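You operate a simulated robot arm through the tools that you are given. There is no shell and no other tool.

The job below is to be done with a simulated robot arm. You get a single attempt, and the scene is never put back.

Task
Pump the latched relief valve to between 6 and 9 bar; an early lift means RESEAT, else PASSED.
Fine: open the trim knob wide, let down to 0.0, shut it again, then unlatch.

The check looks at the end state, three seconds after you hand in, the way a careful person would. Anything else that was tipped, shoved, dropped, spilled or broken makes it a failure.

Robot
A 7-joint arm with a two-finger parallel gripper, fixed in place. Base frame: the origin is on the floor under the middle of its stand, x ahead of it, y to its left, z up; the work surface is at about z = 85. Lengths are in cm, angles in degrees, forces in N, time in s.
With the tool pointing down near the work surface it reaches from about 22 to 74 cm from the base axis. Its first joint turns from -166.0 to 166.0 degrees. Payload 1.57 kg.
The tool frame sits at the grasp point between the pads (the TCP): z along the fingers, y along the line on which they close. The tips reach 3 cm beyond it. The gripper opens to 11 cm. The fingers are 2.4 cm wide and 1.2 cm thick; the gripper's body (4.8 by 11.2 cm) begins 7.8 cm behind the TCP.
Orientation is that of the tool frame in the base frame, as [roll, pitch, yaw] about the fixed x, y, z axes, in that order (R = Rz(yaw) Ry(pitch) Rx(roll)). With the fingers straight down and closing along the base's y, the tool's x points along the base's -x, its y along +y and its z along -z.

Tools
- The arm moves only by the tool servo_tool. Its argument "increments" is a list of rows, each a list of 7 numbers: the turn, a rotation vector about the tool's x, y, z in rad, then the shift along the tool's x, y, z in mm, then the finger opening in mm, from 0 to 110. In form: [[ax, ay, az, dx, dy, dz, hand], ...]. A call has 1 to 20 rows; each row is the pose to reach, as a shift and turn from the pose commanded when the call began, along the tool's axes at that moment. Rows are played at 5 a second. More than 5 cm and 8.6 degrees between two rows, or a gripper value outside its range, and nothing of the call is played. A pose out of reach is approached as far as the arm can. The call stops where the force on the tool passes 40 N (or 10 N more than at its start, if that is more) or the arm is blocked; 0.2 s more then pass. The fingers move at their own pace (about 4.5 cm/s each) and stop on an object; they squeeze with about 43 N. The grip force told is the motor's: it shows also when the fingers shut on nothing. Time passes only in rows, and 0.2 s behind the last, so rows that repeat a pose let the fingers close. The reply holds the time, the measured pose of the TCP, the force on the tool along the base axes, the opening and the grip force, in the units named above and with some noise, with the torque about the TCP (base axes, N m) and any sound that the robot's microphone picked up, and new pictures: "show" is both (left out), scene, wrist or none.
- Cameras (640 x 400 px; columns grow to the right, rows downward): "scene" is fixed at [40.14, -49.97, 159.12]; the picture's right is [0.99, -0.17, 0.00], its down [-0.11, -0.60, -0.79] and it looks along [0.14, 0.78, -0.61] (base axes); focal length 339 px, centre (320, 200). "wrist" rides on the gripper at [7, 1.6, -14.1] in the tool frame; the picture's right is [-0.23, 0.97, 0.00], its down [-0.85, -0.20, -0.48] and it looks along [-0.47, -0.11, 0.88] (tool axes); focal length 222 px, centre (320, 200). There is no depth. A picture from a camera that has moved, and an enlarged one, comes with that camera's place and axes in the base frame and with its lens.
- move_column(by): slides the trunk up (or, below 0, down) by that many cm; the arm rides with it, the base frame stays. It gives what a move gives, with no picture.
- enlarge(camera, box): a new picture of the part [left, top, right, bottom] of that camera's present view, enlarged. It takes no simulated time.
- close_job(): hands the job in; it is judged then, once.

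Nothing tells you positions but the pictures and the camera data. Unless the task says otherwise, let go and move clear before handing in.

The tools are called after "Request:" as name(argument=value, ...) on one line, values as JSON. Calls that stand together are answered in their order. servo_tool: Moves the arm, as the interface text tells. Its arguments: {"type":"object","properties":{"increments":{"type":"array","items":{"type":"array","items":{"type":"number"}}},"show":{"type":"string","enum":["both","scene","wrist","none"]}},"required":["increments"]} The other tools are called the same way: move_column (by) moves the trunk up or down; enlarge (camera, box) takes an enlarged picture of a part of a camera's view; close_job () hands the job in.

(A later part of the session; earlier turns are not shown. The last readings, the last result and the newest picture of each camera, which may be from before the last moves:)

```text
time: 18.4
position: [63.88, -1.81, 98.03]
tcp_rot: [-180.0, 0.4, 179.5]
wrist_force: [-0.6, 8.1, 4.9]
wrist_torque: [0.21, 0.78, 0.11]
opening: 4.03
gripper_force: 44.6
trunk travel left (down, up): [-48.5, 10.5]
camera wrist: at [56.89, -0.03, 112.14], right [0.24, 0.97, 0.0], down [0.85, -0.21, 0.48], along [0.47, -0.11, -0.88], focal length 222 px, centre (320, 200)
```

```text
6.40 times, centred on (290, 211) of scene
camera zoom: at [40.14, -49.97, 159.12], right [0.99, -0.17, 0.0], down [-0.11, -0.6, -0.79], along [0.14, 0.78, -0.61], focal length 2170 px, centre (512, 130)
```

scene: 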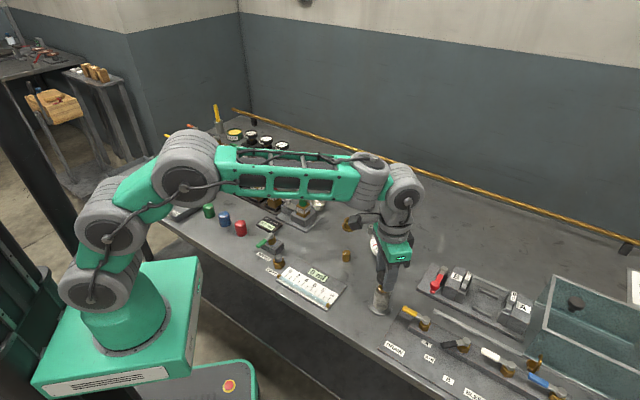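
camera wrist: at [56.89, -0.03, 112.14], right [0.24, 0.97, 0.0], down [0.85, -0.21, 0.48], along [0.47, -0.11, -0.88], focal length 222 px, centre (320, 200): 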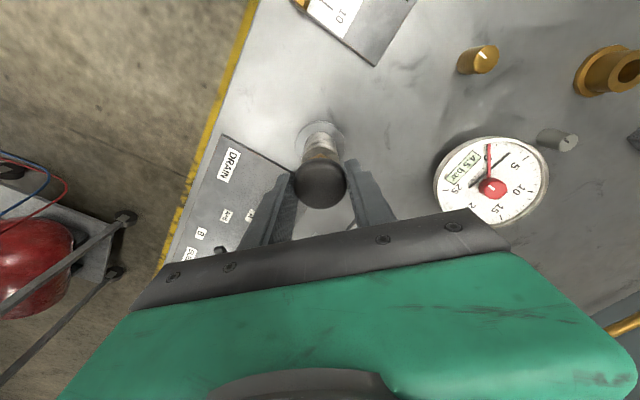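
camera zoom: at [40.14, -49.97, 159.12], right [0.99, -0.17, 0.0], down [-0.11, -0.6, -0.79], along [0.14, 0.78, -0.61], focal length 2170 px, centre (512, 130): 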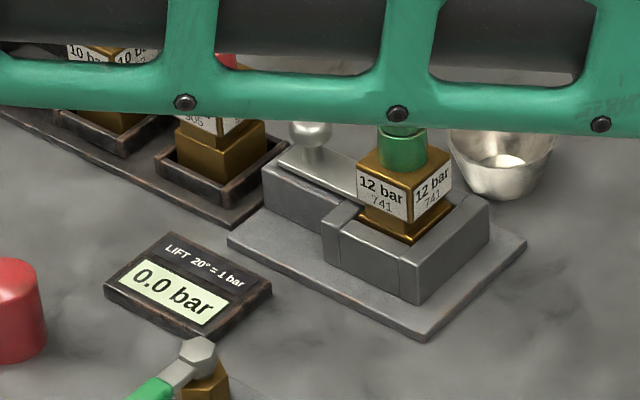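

4.5 bar by the digital readout (needle agrees once parallax is accounted for) and LIFT is still 0.0. Continuing to the bottom of the second stroke, about 6 bar.

Request:
servo_tool(increments=[[0, 0, 0, 0, -0.5, 4, 35], [0, 0, 0, 0, -0.5, 8, 35], [0, 0, 0, 0, -0.5, 12, 35]])

Request:
enlarge(camera="wrist", box=[425, 125, 545, 225])

Request:
enlarge(camera="scene", box=[240, 180, 340, 242])

```text
time: 19.2
position: [63.98, -1.8, 96.75]
tcp_rot: [180.0, 0.5, 179.5]
wrist_force: [-2.4, 11.7, 7.5]
wrist_torque: [0.29, 0.31, 0.01]
opening: 4.03
gripper_force: 45.6
trunk travel left (down, up): [-48.5, 10.5]
camera wrist: at [56.87, -0.03, 110.99], right [0.24, 0.97, 0.0], down [0.85, -0.21, 0.49], along [0.47, -0.11, -0.87], focal length 222 px, centre (320, 200)
```

scene: 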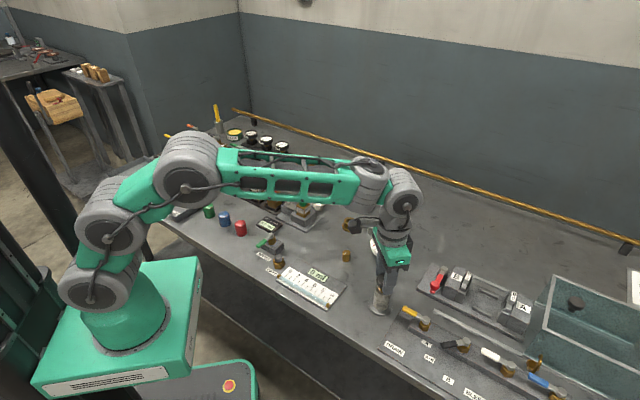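
wrist: 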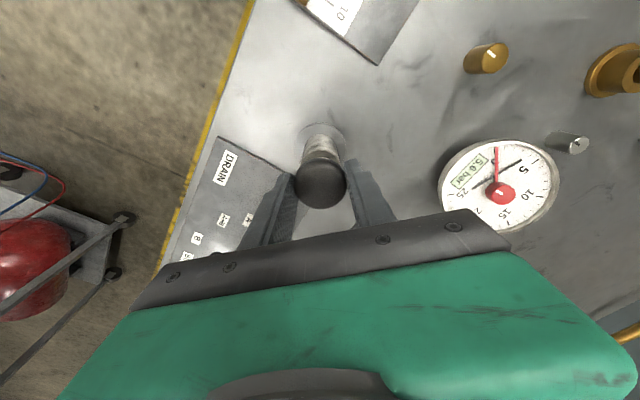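

```text
4.00 times, centred on (485, 175) of wrist
camera zoom: at [56.87, -0.03, 110.99], right [0.24, 0.97, 0.0], down [0.85, -0.21, 0.49], along [0.47, -0.11, -0.87], focal length 888 px, centre (-340, 300)
```

zoom: 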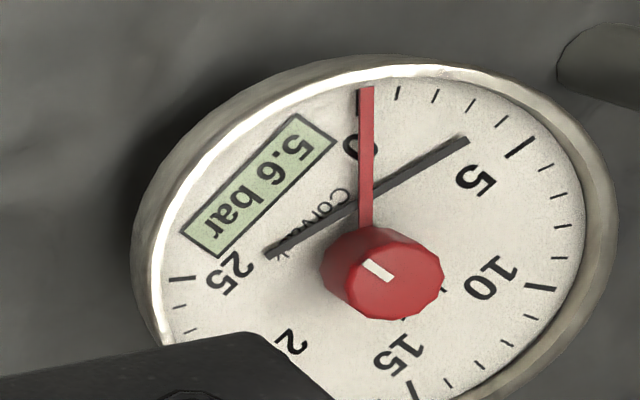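

```text
6.40 times, centred on (290, 211) of scene
camera zoom: at [40.14, -49.97, 159.12], right [0.99, -0.17, 0.0], down [-0.11, -0.6, -0.79], along [0.14, 0.78, -0.61], focal length 2170 px, centre (512, 130)
```

zoom: 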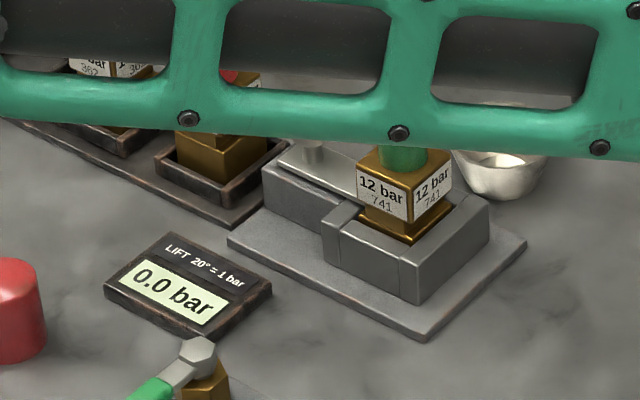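

5.6 bar and no lift so far. Pulling the plunger back up for a third, partial stroke.

Request:
servo_tool(increments=[[0, 0, 0, 0, 1, -6, 35], [0, 0, 0, 0, 1.2, -12, 35], [0, 0, 0, 0, 1.2, -18, 35], [0, 0, 0, 0, 1.2, -24, 35], [0, 0, 0, 0, 1.2, -27.5, 35]], show="wrist")

Request:
enlarge(camera="wrist", box=[425, 125, 545, 225])

```text
time: 20.4
position: [63.87, -1.71, 99.43]
tcp_rot: [-179.9, 0.4, 179.4]
wrist_force: [-0.6, 6.3, 0.9]
wrist_torque: [0.12, -0.5, -0.02]
opening: 4.05
gripper_force: 44.8
trunk travel left (down, up): [-48.5, 10.5]
camera wrist: at [56.91, -0.01, 113.63], right [0.24, 0.97, 0.0], down [0.85, -0.21, 0.48], along [0.47, -0.11, -0.88], focal length 222 px, centre (320, 200)
```

wrist: 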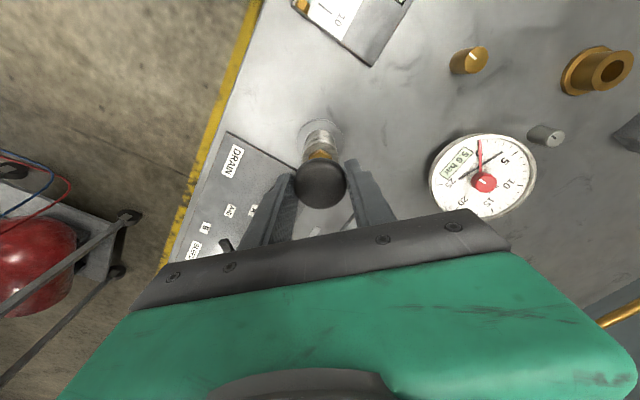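

```text
4.00 times, centred on (485, 175) of wrist
camera zoom: at [56.91, -0.01, 113.63], right [0.24, 0.97, 0.0], down [0.85, -0.21, 0.48], along [0.47, -0.11, -0.88], focal length 888 px, centre (-340, 300)
```

zoom: 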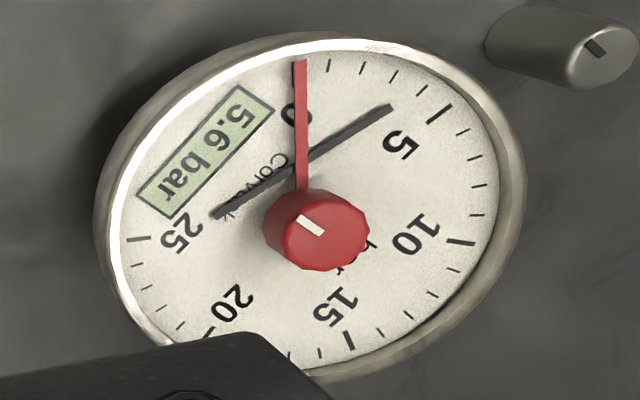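

Pressure holds at 5.6 bar. Third stroke: first about 10 mm down to roughly 6.6 bar.

Request:
servo_tool(increments=[[0, 0, 0, 0, 0.7, 4, 35], [0, 0, 0, 0, 0.7, 8, 35], [0, 0, 0, 0, 0.7, 12, 35]])

Request:
enlarge(camera="wrist", box=[425, 125, 545, 225])

Request:
enlarge(camera="scene", box=[240, 180, 340, 242])

```text
time: 21.2
position: [63.68, -1.82, 98.25]
tcp_rot: [179.9, 0.5, 179.5]
wrist_force: [-0.1, 2.1, 3.3]
wrist_torque: [-0.06, 0.37, -0.02]
opening: 4.04
gripper_force: 45.0
trunk travel left (down, up): [-48.5, 10.5]
camera wrist: at [56.89, -0.02, 112.45], right [0.24, 0.97, 0.0], down [0.85, -0.21, 0.48], along [0.47, -0.11, -0.88], focal length 222 px, centre (320, 200)
```

scene: 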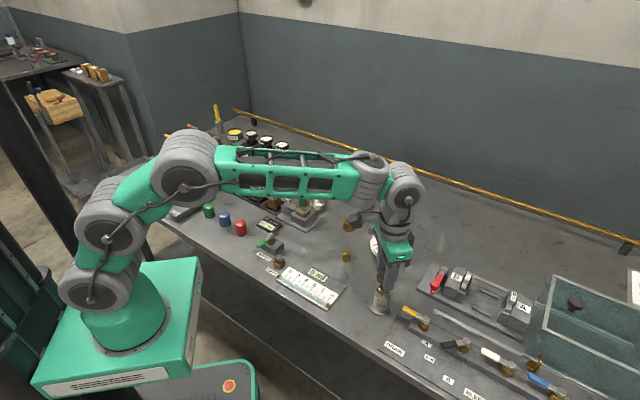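
wrist: 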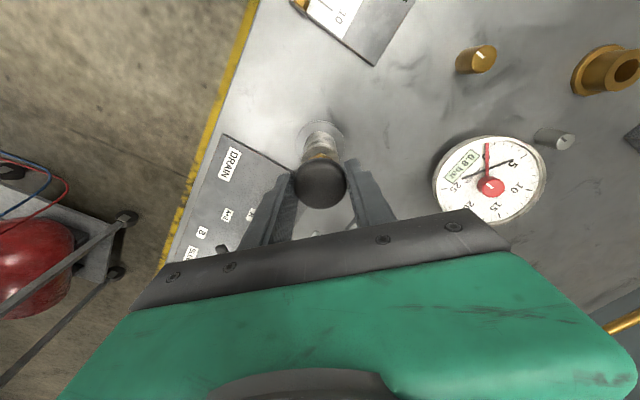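

```text
4.00 times, centred on (485, 175) of wrist
camera zoom: at [56.89, -0.02, 112.45], right [0.24, 0.97, 0.0], down [0.85, -0.21, 0.48], along [0.47, -0.11, -0.88], focal length 888 px, centre (-340, 300)
```

zoom: 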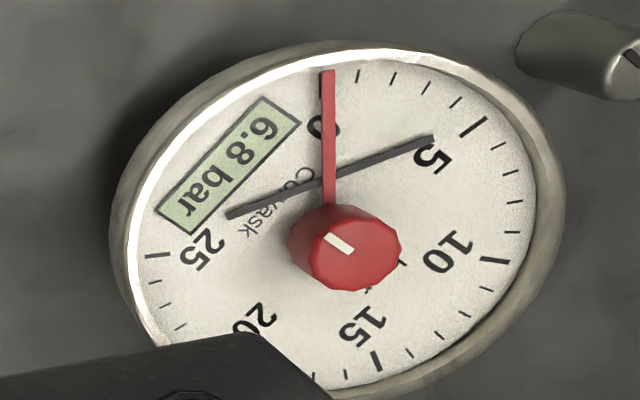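

```text
6.40 times, centred on (290, 211) of scene
camera zoom: at [40.14, -49.97, 159.12], right [0.99, -0.17, 0.0], down [-0.11, -0.6, -0.79], along [0.14, 0.78, -0.61], focal length 2170 px, centre (512, 130)
```

zoom: 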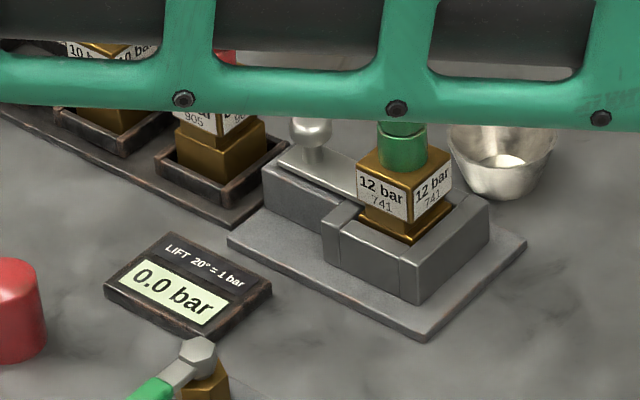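

6.8 bar, inside the window, and no lift yet. I'll go a bit higher within the window in 5 mm (0.5 bar) steps so an early lift isn't missed.

Request:
servo_tool(increments=[[0, 0, 0, 0, 0, 2.5, 35], [0, 0, 0, 0, 0, 5, 35], [0, 0, 0, 0, 0, 7.5, 35]])

Request:
enlarge(camera="wrist", box=[425, 125, 545, 225])

Request:
enlarge(camera="scene", box=[240, 180, 340, 242])

```text
time: 22.0
position: [63.78, -1.7, 97.62]
tcp_rot: [179.9, 0.5, 179.4]
wrist_force: [-2.1, -1.1, 5.3]
wrist_torque: [-0.07, 0.22, -0.01]
opening: 4.06
gripper_force: 45.1
trunk travel left (down, up): [-48.5, 10.5]
camera wrist: at [56.88, -0.02, 111.73], right [0.24, 0.97, 0.0], down [0.85, -0.21, 0.48], along [0.47, -0.11, -0.87], focal length 222 px, centre (320, 200)
```

scene: 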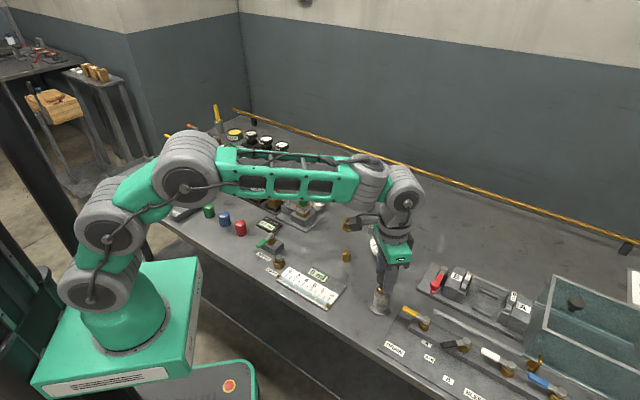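
wrist: 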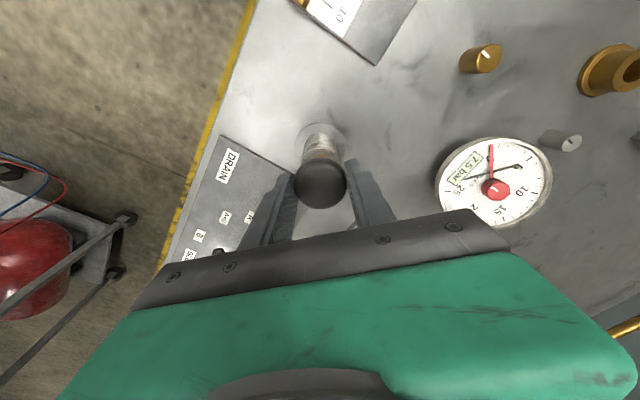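

```text
4.00 times, centred on (485, 175) of wrist
camera zoom: at [56.88, -0.02, 111.73], right [0.24, 0.97, 0.0], down [0.85, -0.21, 0.48], along [0.47, -0.11, -0.87], focal length 888 px, centre (-340, 300)
```

zoom: 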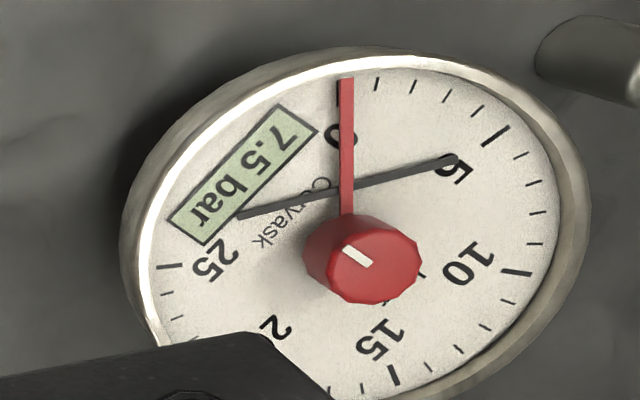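

```text
6.40 times, centred on (290, 211) of scene
camera zoom: at [40.14, -49.97, 159.12], right [0.99, -0.17, 0.0], down [-0.11, -0.6, -0.79], along [0.14, 0.78, -0.61], focal length 2170 px, centre (512, 130)
```

zoom: 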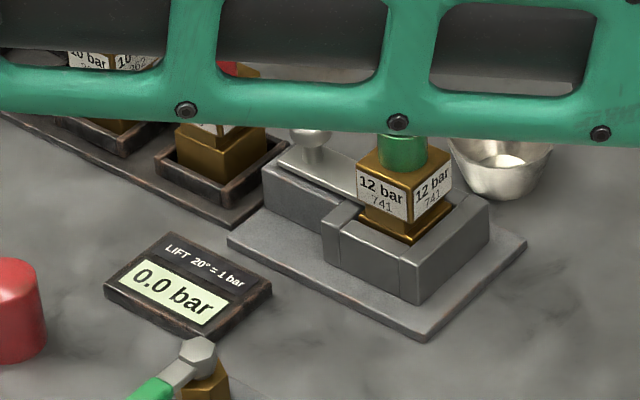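

7.5 bar, still no lift. Going up to around 8.3 bar and stopping there, well under 9.

Request:
servo_tool(increments=[[0, 0, 0, 0, 0, 2.5, 35], [0, 0, 0, 0, 0, 5, 35], [0, 0, 0, 0, 0, 7.5, 35], [0, 0, 0, 0, 0, 7.5, 35]])

Request:
enlarge(camera="wrist", box=[425, 125, 545, 225])

Request:
enlarge(camera="scene", box=[240, 180, 340, 242])

```text
time: 23.0
position: [63.8, -1.73, 96.73]
tcp_rot: [179.8, 0.4, 179.4]
wrist_force: [0.9, -1.4, 7.1]
wrist_torque: [-0.03, -0.18, -0.02]
opening: 4.04
gripper_force: 44.9
trunk travel left (down, up): [-48.5, 10.5]
camera wrist: at [56.87, -0.03, 110.98], right [0.24, 0.97, 0.0], down [0.85, -0.21, 0.48], along [0.47, -0.11, -0.87], focal length 222 px, centre (320, 200)
```

scene: 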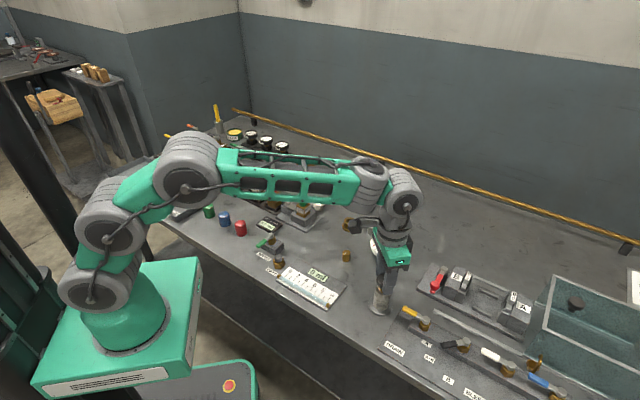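
wrist: 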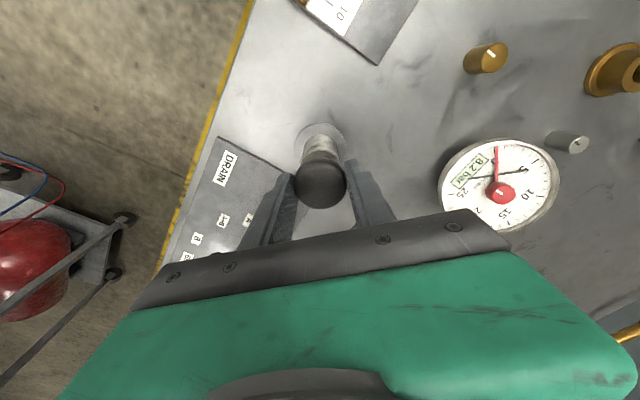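

```text
4.00 times, centred on (485, 175) of wrist
camera zoom: at [56.87, -0.03, 110.98], right [0.24, 0.97, 0.0], down [0.85, -0.21, 0.48], along [0.47, -0.11, -0.87], focal length 888 px, centre (-340, 300)
```

zoom: 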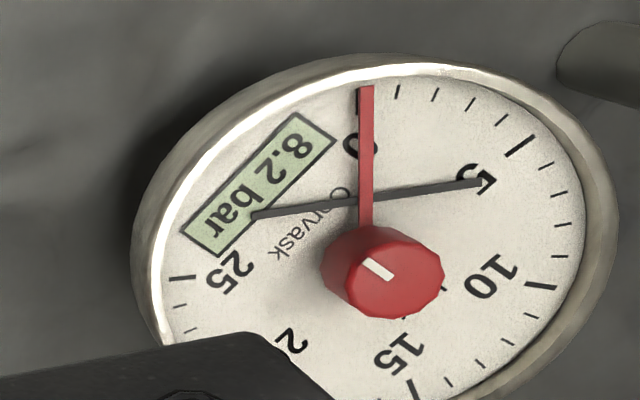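

```text
6.40 times, centred on (290, 211) of scene
camera zoom: at [40.14, -49.97, 159.12], right [0.99, -0.17, 0.0], down [-0.11, -0.6, -0.79], along [0.14, 0.78, -0.61], focal length 2170 px, centre (512, 130)
```

zoom: 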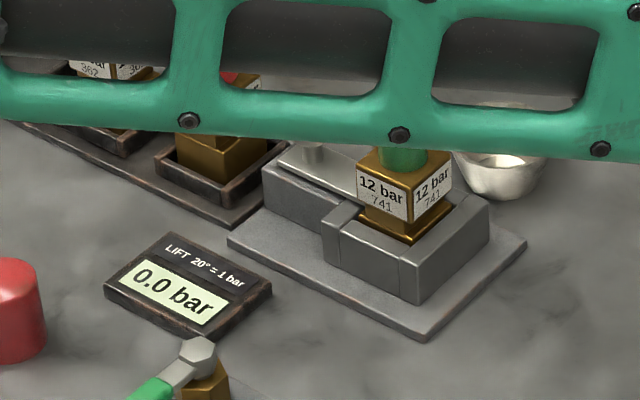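

8.2 bar on the gauge, LIFT still 0.0, and no sound. I'll draw the plunger back up to its starting height, which also gives a pause to listen and check that the pressure holds.

Request:
servo_tool(increments=[[0, 0, 0, 0, 0, -6, 35], [0, 0, 0, 0, 0, -12, 35], [0, 0, 0, 0, 0, -18, 35], [0, 0, 0, 0, 0, -24, 35], [0, 0, 0, 0, 0, -27, 35], [0, 0, 0, 0, 0, -27, 35], [0, 0, 0, 0, 0, -27, 35], [0, 0, 0, 0, 0, -27, 35], [0, 0, 0, 0, 0, -27, 35], [0, 0, 0, 0, 0, -27, 35], [0, 0, 0, 0, 0, -27, 35], [0, 0, 0, 0, 0, -27, 35]])

Request:
enlarge(camera="wrist", box=[425, 125, 545, 225])

Request:
enlarge(camera="scene", box=[240, 180, 340, 242])

```text
time: 25.6
position: [63.79, -1.76, 99.46]
tcp_rot: [179.9, 0.3, 179.3]
wrist_force: [2.7, -4.5, 0.4]
wrist_torque: [-0.1, 0.14, 0.05]
opening: 4.05
gripper_force: 45.4
trunk travel left (down, up): [-48.5, 10.5]
camera wrist: at [56.9, -0.03, 113.64], right [0.24, 0.97, 0.0], down [0.85, -0.21, 0.48], along [0.47, -0.11, -0.88], focal length 222 px, centre (320, 200)
```

scene: 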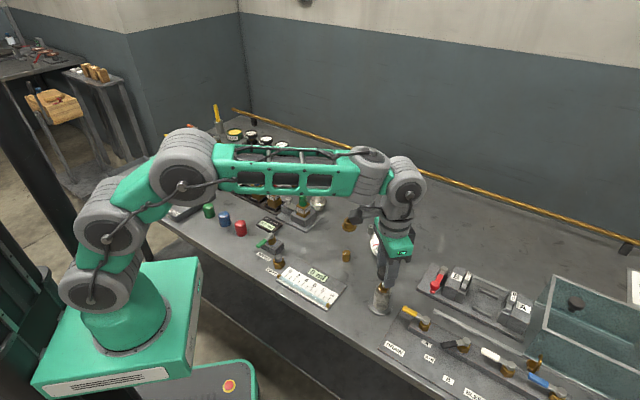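
wrist: 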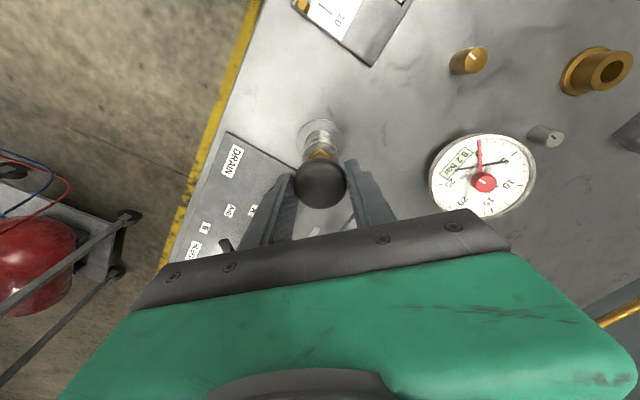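

```text
4.00 times, centred on (485, 175) of wrist
camera zoom: at [56.9, -0.03, 113.64], right [0.24, 0.97, 0.0], down [0.85, -0.21, 0.48], along [0.47, -0.11, -0.88], focal length 888 px, centre (-340, 300)
```

zoom: 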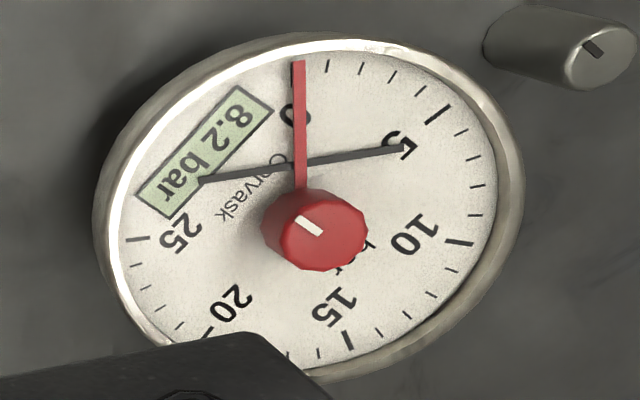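

```text
6.40 times, centred on (290, 211) of scene
camera zoom: at [40.14, -49.97, 159.12], right [0.99, -0.17, 0.0], down [-0.11, -0.6, -0.79], along [0.14, 0.78, -0.61], focal length 2170 px, centre (512, 130)
```

zoom: 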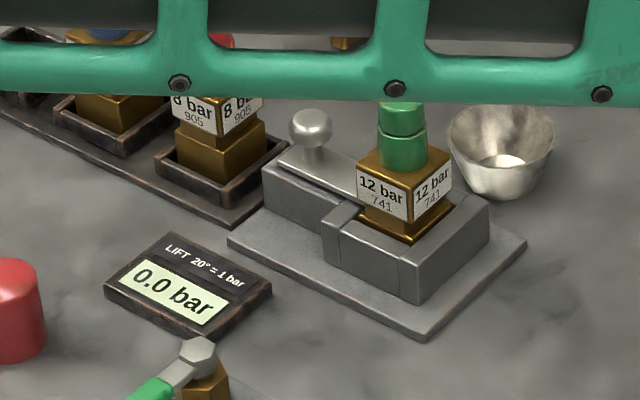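

Pressure is steady at 8.2 bar with no lift, so the valve is heading for PASSED. Now I release the pump knob, rise clear and move above the brass knob (most likely the trim knob) at about (58.9, 15).

Request:
servo_tool(increments=[[0, 0, 0, 0, 0, 0, 70], [0, 0, 0, 0, 0, 0, 70], [0, 0, 0, 0, 0, -30, 70], [0, 0, 0, 0, 0, -75, 70], [0, 0, 0, 15, 45, -75, 60], [0, 0, 0, 30, 90, -75, 60], [0, 0, 0, 45, 135, -75, 60], [0, 0, 0, 51, 168, -75, 60], [0, 0, 0, 51, 168, -75, 60]])

Request:
enlarge(camera="scene", box=[330, 220, 430, 320])

```text
time: 27.6
position: [58.8, 15.11, 106.89]
tcp_rot: [180.0, 0.4, 179.3]
wrist_force: [-0.3, -0.3, 0.4]
wrist_torque: [-0.01, 0.0, 0.02]
opening: 6.02
gripper_force: 0.0
trunk travel left (down, up): [-48.5, 10.5]
camera wrist: at [51.88, 16.91, 121.13], right [0.24, 0.97, 0.0], down [0.85, -0.21, 0.48], along [0.47, -0.11, -0.88], focal length 222 px, centre (320, 200)
```

scene: 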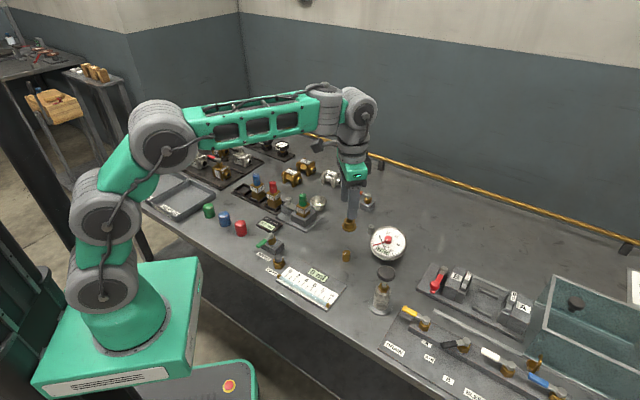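
wrist: 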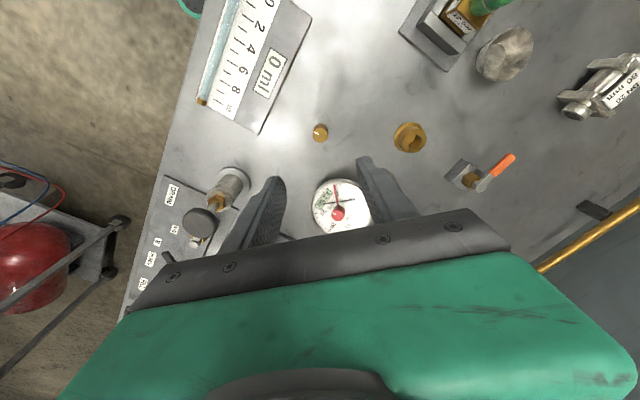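

```text
4.00 times, centred on (380, 270) of scene
camera zoom: at [40.14, -49.97, 159.12], right [0.99, -0.17, 0.0], down [-0.11, -0.6, -0.79], along [0.14, 0.78, -0.61], focal length 1356 px, centre (80, -80)
```

zoom: 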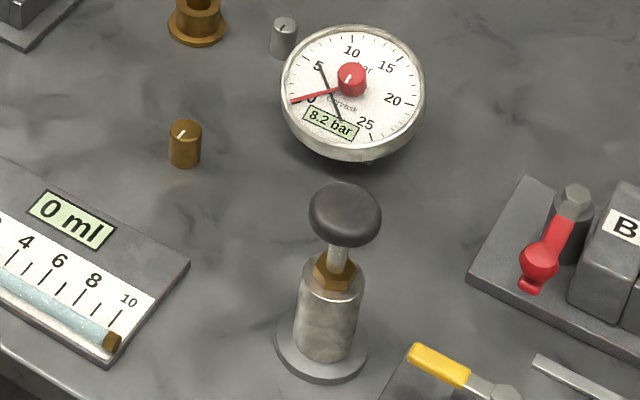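

The gauge still shows 8.2 bar and the brass knob is below the hand. I'll enlarge to refine the positions of both knobs.

Request:
enlarge(camera="wrist", box=[288, 110, 352, 150])

Request:
enlarge(camera="scene", box=[331, 242, 363, 268])

Request:
enlarge(camera="scene", box=[355, 215, 387, 241])

```text
10.00 times, centred on (320, 130) of wrist
camera zoom: at [51.88, 16.91, 121.13], right [0.24, 0.97, 0.0], down [0.85, -0.21, 0.48], along [0.47, -0.11, -0.88], focal length 2221 px, centre (320, 900)
```

zoom: 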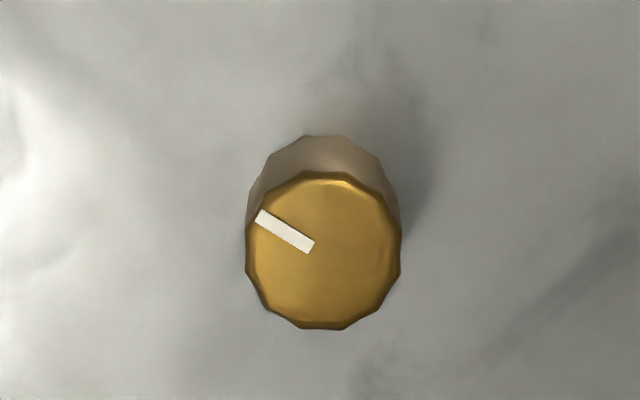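

```text
15.38 times, centred on (347, 255) of scene
camera zoom: at [40.14, -49.97, 159.12], right [0.99, -0.17, 0.0], down [-0.11, -0.6, -0.79], along [0.14, 0.78, -0.61], focal length 5216 px, centre (-95, -646)
```

zoom: 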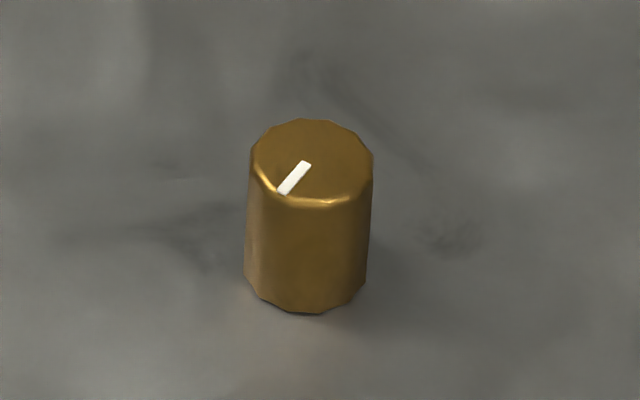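

```text
15.38 times, centred on (371, 228) of scene
camera zoom: at [40.14, -49.97, 159.12], right [0.99, -0.17, 0.0], down [-0.11, -0.6, -0.79], along [0.14, 0.78, -0.61], focal length 5216 px, centre (-465, -231)
```

zoom: 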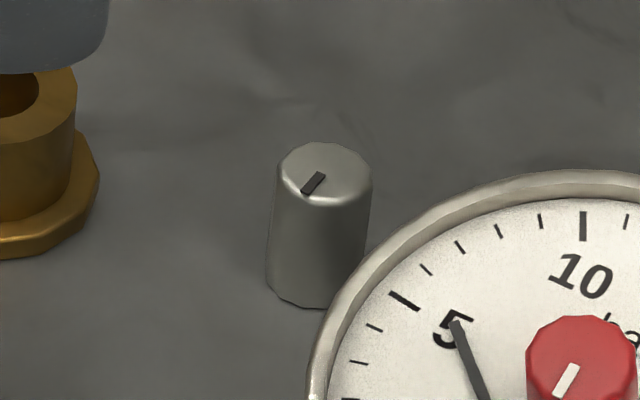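

The brass knob's axis is at (59.1, 15.45), its top near z = 87.8 and its diameter about 2.3 cm. I'll descend around it with the tips just above the bench and close on it.

Request:
servo_tool(increments=[[0, 0, 0, -1.5, 3.5, 45, 50], [0, 0, 0, -1.5, 3.5, 90, 50], [0, 0, 0, -1.5, 3.5, 130, 50], [0, 0, 0, -1.5, 3.5, 160, 50], [0, 0, 0, -1.5, 3.5, 172, 50]])

```text
time: 28.8
position: [59.07, 15.52, 89.68]
tcp_rot: [179.9, 0.4, 179.4]
wrist_force: [-0.6, -0.4, -0.5]
wrist_torque: [-0.01, -0.01, 0.02]
opening: 5.04
gripper_force: 0.0
trunk travel left (down, up): [-48.5, 10.5]
camera wrist: at [52.18, 17.21, 103.9], right [0.24, 0.97, 0.0], down [0.85, -0.21, 0.48], along [0.47, -0.11, -0.88], focal length 222 px, centre (320, 200)
```

scene: 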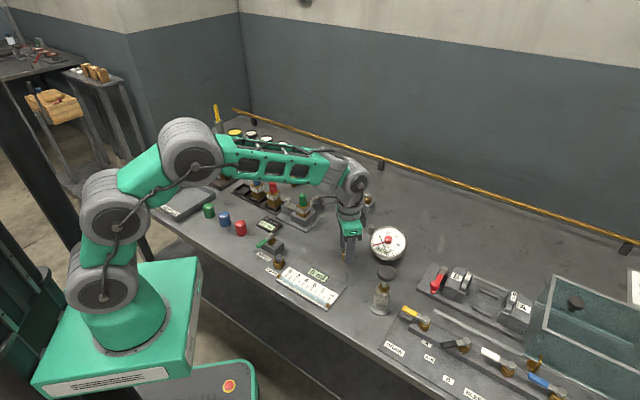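
wrist: 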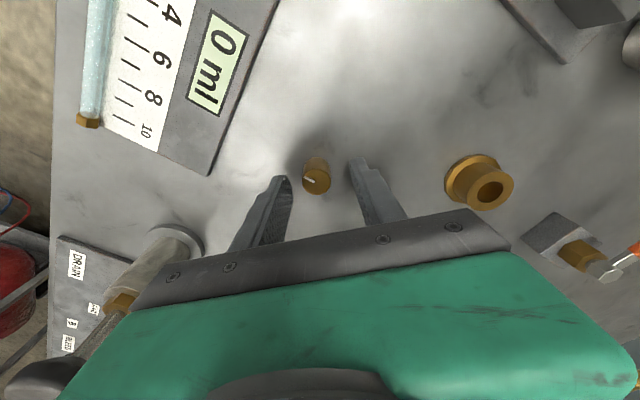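

The knob sits between the fingers. Lowering the last 8 mm and closing on it.

Request:
servo_tool(increments=[[0, 0, 0, 0, 0, 4, 50], [0, 0, 0, 0, 0, 8, 50], [0, 0, 0, 0, 0, 8, 30], [0, 0, 0, 0, 0, 8, 18], [0, 0, 0, 0, 0, 8, 18], [0, 0, 0, 0, 0, 8, 18]])

Request:
enlarge(camera="scene", box=[330, 220, 430, 320])

```text
time: 30.2
position: [59.1, 15.36, 88.94]
tcp_rot: [179.9, 0.2, 179.4]
wrist_force: [1.2, -10.2, -0.1]
wrist_torque: [-0.33, 0.09, 0.03]
opening: 2.75
gripper_force: 5.3
trunk travel left (down, up): [-48.5, 10.5]
camera wrist: at [52.19, 17.13, 103.14], right [0.24, 0.97, 0.0], down [0.85, -0.21, 0.48], along [0.47, -0.11, -0.88], focal length 222 px, centre (320, 200)
```

scene: 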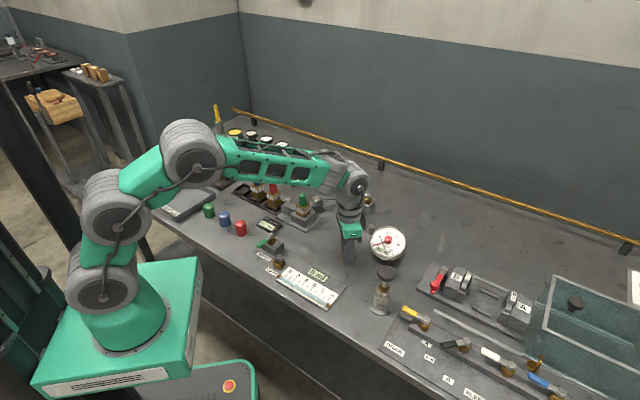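
wrist: 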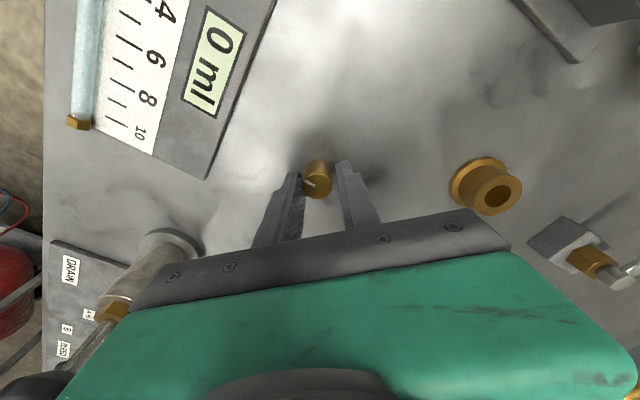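

```text
4.00 times, centred on (380, 270) of scene
camera zoom: at [40.14, -49.97, 159.12], right [0.99, -0.17, 0.0], down [-0.11, -0.6, -0.79], along [0.14, 0.78, -0.61], focal length 1356 px, centre (80, -80)
```

zoom: 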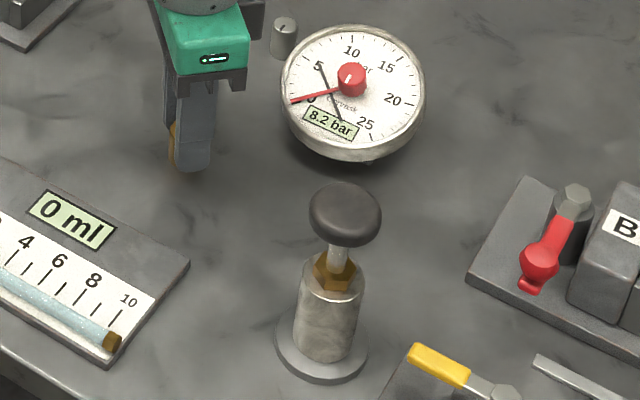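

One finger touches first, so the knob's true centre is slightly toward -y. I'll re-centre by 3 mm and close firmly.

Request:
servo_tool(increments=[[0, 0, 0, 0, -2, 0, 30], [0, 0, 0, 0, -3.5, 0, 30], [0, 0, 0, 0, -3.5, 0, 18], [0, 0, 0, 0, -3.5, 0, 18], [0, 0, 0, 0, -3.5, 0, 18]], show="wrist")

```text
time: 31.4
position: [59.07, 15.11, 88.97]
tcp_rot: [179.8, 0.4, 179.4]
wrist_force: [0.3, 5.7, 0.3]
wrist_torque: [0.1, -0.14, 0.06]
opening: 2.35
gripper_force: 35.2
trunk travel left (down, up): [-48.5, 10.5]
camera wrist: at [52.2, 16.94, 103.14], right [0.24, 0.97, 0.0], down [0.85, -0.21, 0.48], along [0.47, -0.11, -0.87], focal length 222 px, centre (320, 200)
```

wrist: 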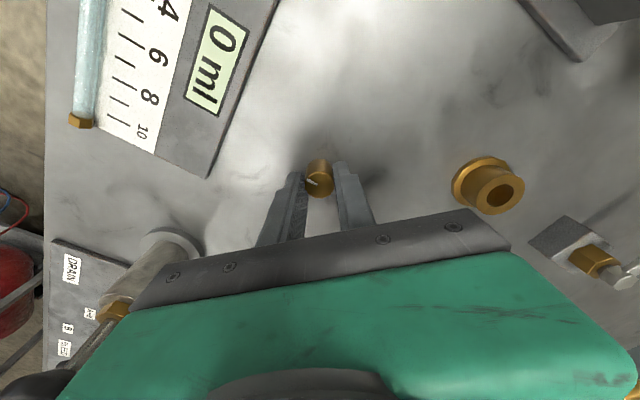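

The knob is gripped (2.35 cm). I'll turn it counter-clockwise a small amount and watch the pressure and torque.

Request:
servo_tool(increments=[[0, 0, -0.1, 0, 0, 0, 18], [0, 0, -0.2, 0, 0, 0, 18], [0, 0, -0.3, 0, 0, 0, 18]])

Request:
enlarge(camera="scene", box=[330, 220, 430, 320])

Request:
enlarge(camera="wrist", box=[270, 140, 370, 210])

```text
time: 32.2
position: [59.15, 15.24, 88.96]
tcp_rot: [-179.9, 0.4, -163.3]
wrist_force: [2.1, 8.6, 1.7]
wrist_torque: [0.44, -0.01, 0.0]
opening: 2.35
gripper_force: 35.6
trunk travel left (down, up): [-48.5, 10.5]
camera wrist: at [52.01, 14.83, 103.14], right [-0.06, 1.0, 0.0], down [0.87, 0.06, 0.48], along [0.48, 0.03, -0.87], focal length 222 px, centre (320, 200)
```

scene: 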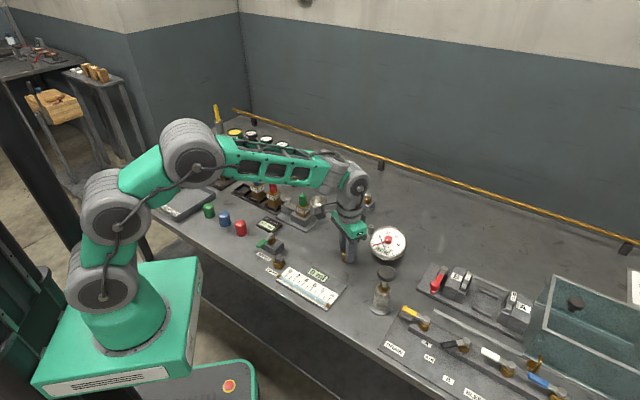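
wrist: 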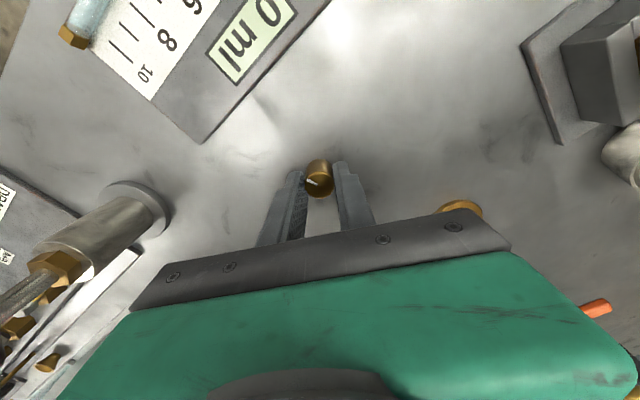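

```text
4.00 times, centred on (380, 270) of scene
camera zoom: at [40.14, -49.97, 159.12], right [0.99, -0.17, 0.0], down [-0.11, -0.6, -0.79], along [0.14, 0.78, -0.61], focal length 1356 px, centre (80, -80)
```

zoom: 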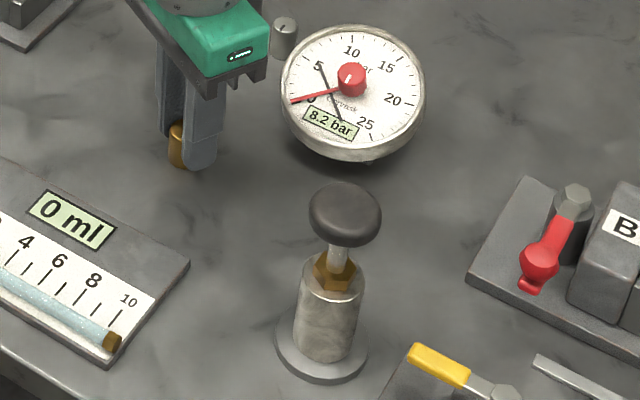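

```text
5.71 times, centred on (320, 175) of wrist
camera zoom: at [52.01, 14.83, 103.14], right [-0.06, 1.0, 0.0], down [0.87, 0.06, 0.48], along [0.48, 0.03, -0.87], focal length 1269 px, centre (320, 343)
```

zoom: 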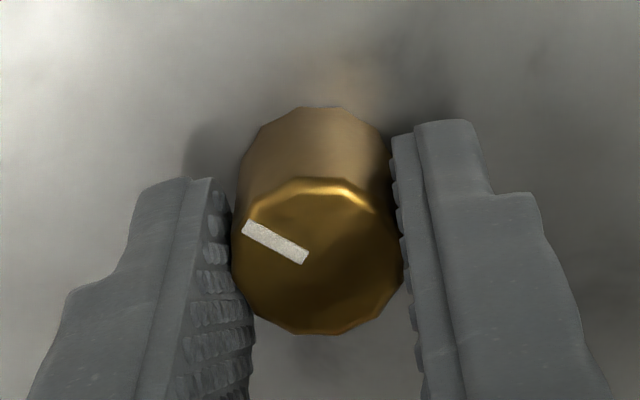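

The knob turned freely with the fingers (17° so far), with pressure still at 8.2. Turning further counter-clockwise.

Request:
servo_tool(increments=[[0, 0, -0.14, 0, 0, 0, 18], [0, 0, -0.28, 0, 0, 0, 18], [0, 0, -0.42, 0, 0, 0, 18], [0, 0, -0.42, 0, 0, 0, 18]])

Request:
enlarge(camera="scene", box=[330, 220, 430, 320])

Request:
enlarge(camera="wrist", box=[270, 140, 370, 210])

```text
time: 33.2
position: [59.09, 15.34, 88.88]
tcp_rot: [-179.8, 0.3, -139.3]
wrist_force: [1.3, 11.7, 1.6]
wrist_torque: [1.08, -0.39, -0.03]
opening: 2.33
gripper_force: 35.9
trunk travel left (down, up): [-48.5, 10.5]
camera wrist: at [52.79, 12.0, 103.14], right [-0.46, 0.89, 0.0], down [0.77, 0.41, 0.48], along [0.43, 0.22, -0.87], focal length 222 px, centre (320, 200)
```

scene: 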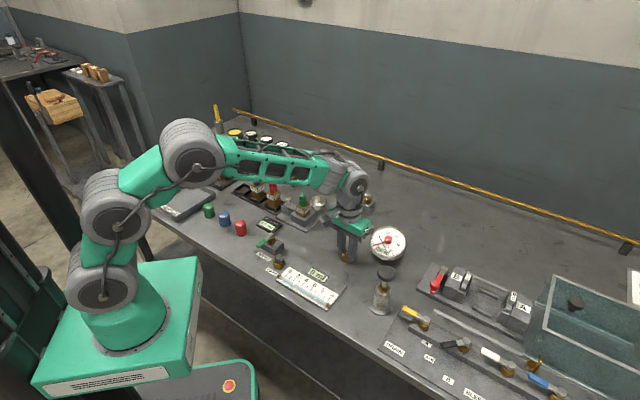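
wrist: 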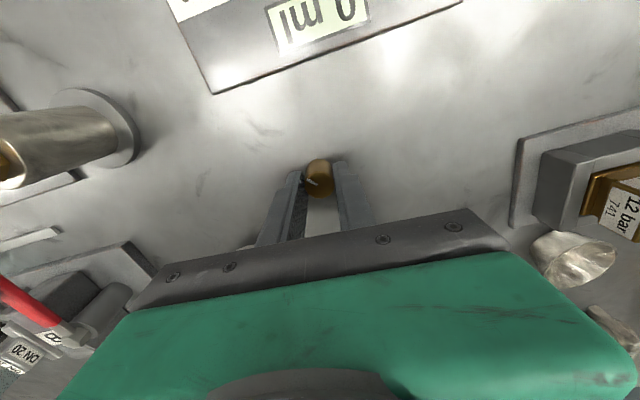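

```text
4.00 times, centred on (380, 270) of scene
camera zoom: at [40.14, -49.97, 159.12], right [0.99, -0.17, 0.0], down [-0.11, -0.6, -0.79], along [0.14, 0.78, -0.61], focal length 1356 px, centre (80, -80)
```

zoom: 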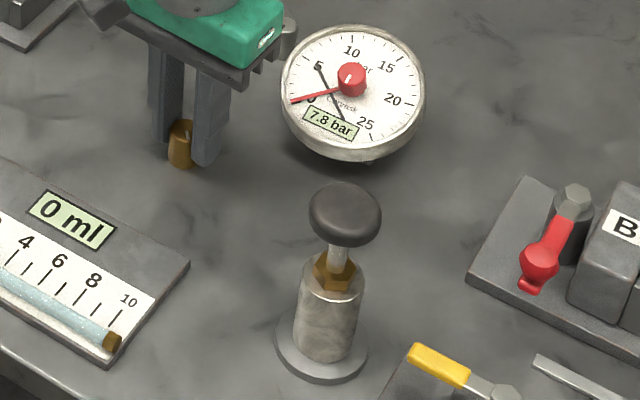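

```text
5.71 times, centred on (320, 175) of wrist
camera zoom: at [52.79, 12.0, 103.14], right [-0.46, 0.89, 0.0], down [0.77, 0.41, 0.48], along [0.43, 0.22, -0.87], focal length 1269 px, centre (320, 343)
```

zoom: 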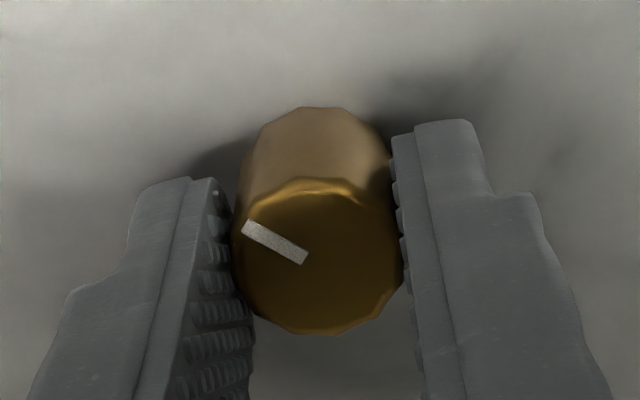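

The pressure is falling (7.8 bar) with this turn, so the brass knob is the let-down knob and counter-clockwise opens it. I'll keep opening, relieving a little side force.

Request:
servo_tool(increments=[[0, 0, -0.14, -0.6, 0.8, 0, 18], [0, 0, -0.28, -0.6, 0.8, 0, 18], [0, 0, -0.42, -0.6, 0.8, 0, 18], [0, 0, -0.56, -0.6, 0.8, 0, 18]])

Request:
enlarge(camera="scene", box=[330, 220, 430, 320])

Request:
enlarge(camera="wrist", box=[270, 140, 370, 210])

```text
time: 34.2
position: [59.03, 15.32, 88.92]
tcp_rot: [-179.6, 0.0, -107.1]
wrist_force: [-1.1, 8.7, 2.7]
wrist_torque: [1.14, 0.24, -0.02]
opening: 2.34
gripper_force: 36.2
trunk travel left (down, up): [-48.5, 10.5]
camera wrist: at [55.49, 9.18, 103.17], right [-0.86, 0.5, 0.0], down [0.44, 0.76, 0.48], along [0.25, 0.41, -0.88], focal length 222 px, centre (320, 200)
```

scene: 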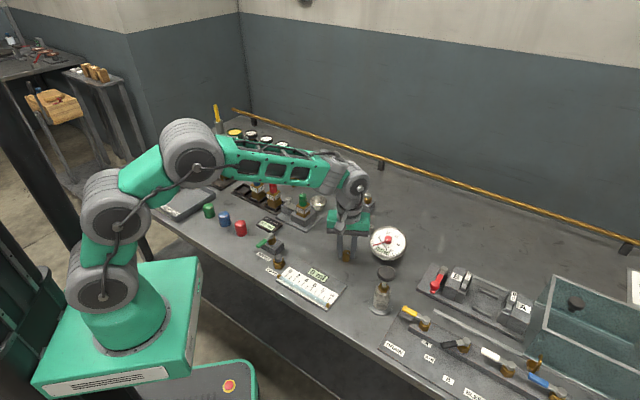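
wrist: 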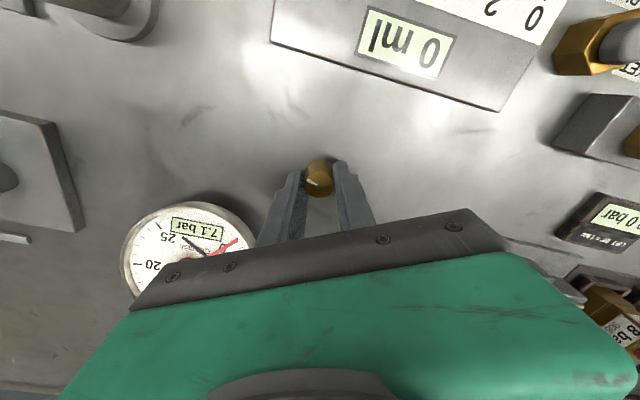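

```text
4.00 times, centred on (380, 270) of scene
camera zoom: at [40.14, -49.97, 159.12], right [0.99, -0.17, 0.0], down [-0.11, -0.6, -0.79], along [0.14, 0.78, -0.61], focal length 1356 px, centre (80, -80)
```

zoom: 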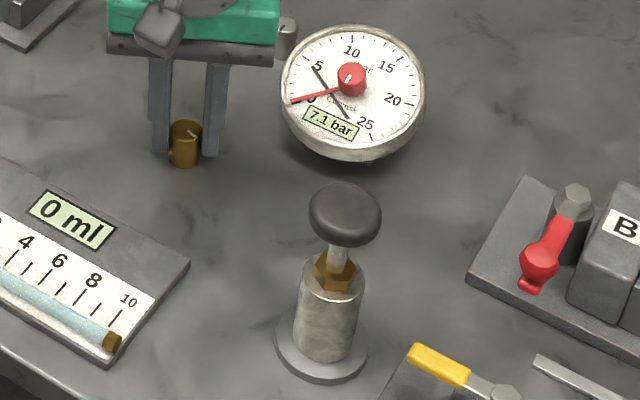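

```text
5.71 times, centred on (320, 175) of wrist
camera zoom: at [55.49, 9.18, 103.17], right [-0.86, 0.5, 0.0], down [0.44, 0.76, 0.48], along [0.25, 0.41, -0.88], focal length 1269 px, centre (320, 343)
```

zoom: 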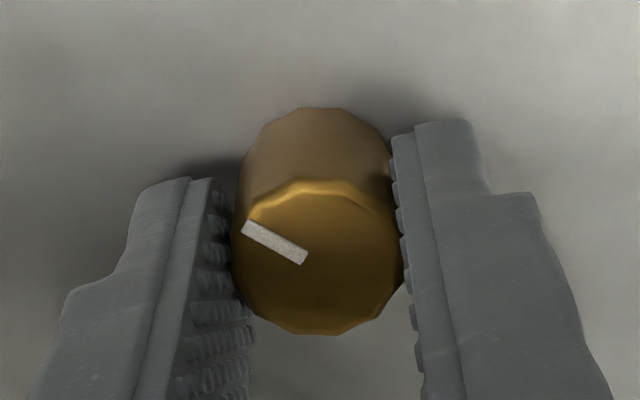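

7.1 bar and falling; 73° open so far without a stop. Continuing to open.

Request:
servo_tool(increments=[[0, 0, -0.14, -0.9, 0.3, 0, 18], [0, 0, -0.28, -0.9, 0.3, 0, 18], [0, 0, -0.42, -0.9, 0.3, 0, 18], [0, 0, -0.56, -0.9, 0.3, 0, 18]])

Request:
enlarge(camera="scene", box=[330, 220, 430, 320])

Request:
enlarge(camera="wrist", box=[270, 140, 370, 210])

```text
time: 35.2
position: [58.98, 15.27, 88.98]
tcp_rot: [-179.7, -0.2, -75.1]
wrist_force: [-6.2, 1.7, 4.3]
wrist_torque: [0.68, 0.79, 0.0]
opening: 2.34
gripper_force: 35.7
trunk travel left (down, up): [-48.5, 10.5]
camera wrist: at [59.27, 8.21, 103.19], right [-1.0, -0.03, -0.01], down [-0.03, 0.88, 0.48], along [-0.01, 0.48, -0.88], focal length 222 px, centre (320, 200)
```

scene: 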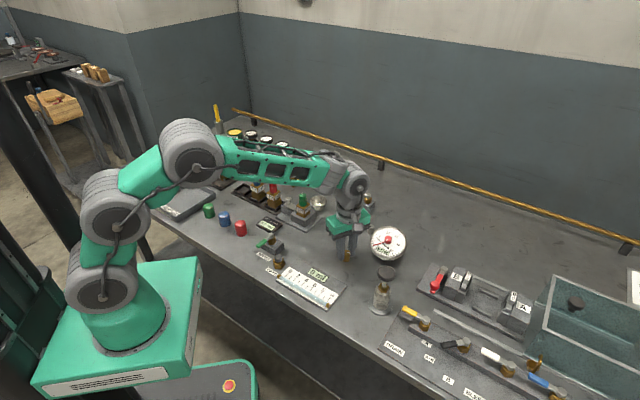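
wrist: 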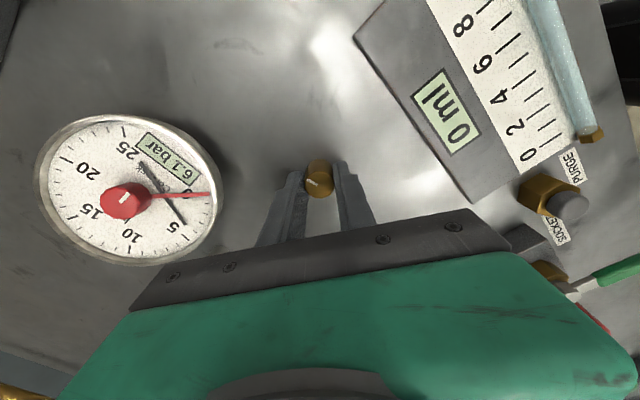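

```text
4.00 times, centred on (380, 270) of scene
camera zoom: at [40.14, -49.97, 159.12], right [0.99, -0.17, 0.0], down [-0.11, -0.6, -0.79], along [0.14, 0.78, -0.61], focal length 1356 px, centre (80, -80)
```

zoom: 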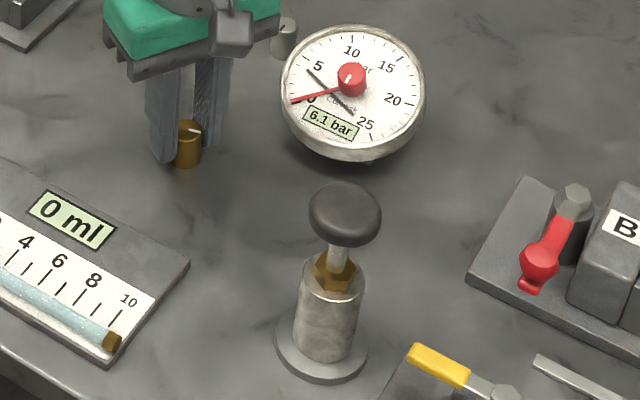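

```text
5.71 times, centred on (320, 175) of wrist
camera zoom: at [59.27, 8.21, 103.19], right [-1.0, -0.03, -0.01], down [-0.03, 0.88, 0.48], along [-0.01, 0.48, -0.88], focal length 1269 px, centre (320, 343)
```

zoom: 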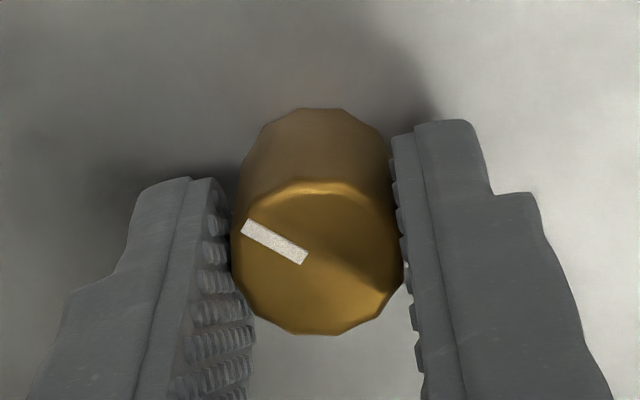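

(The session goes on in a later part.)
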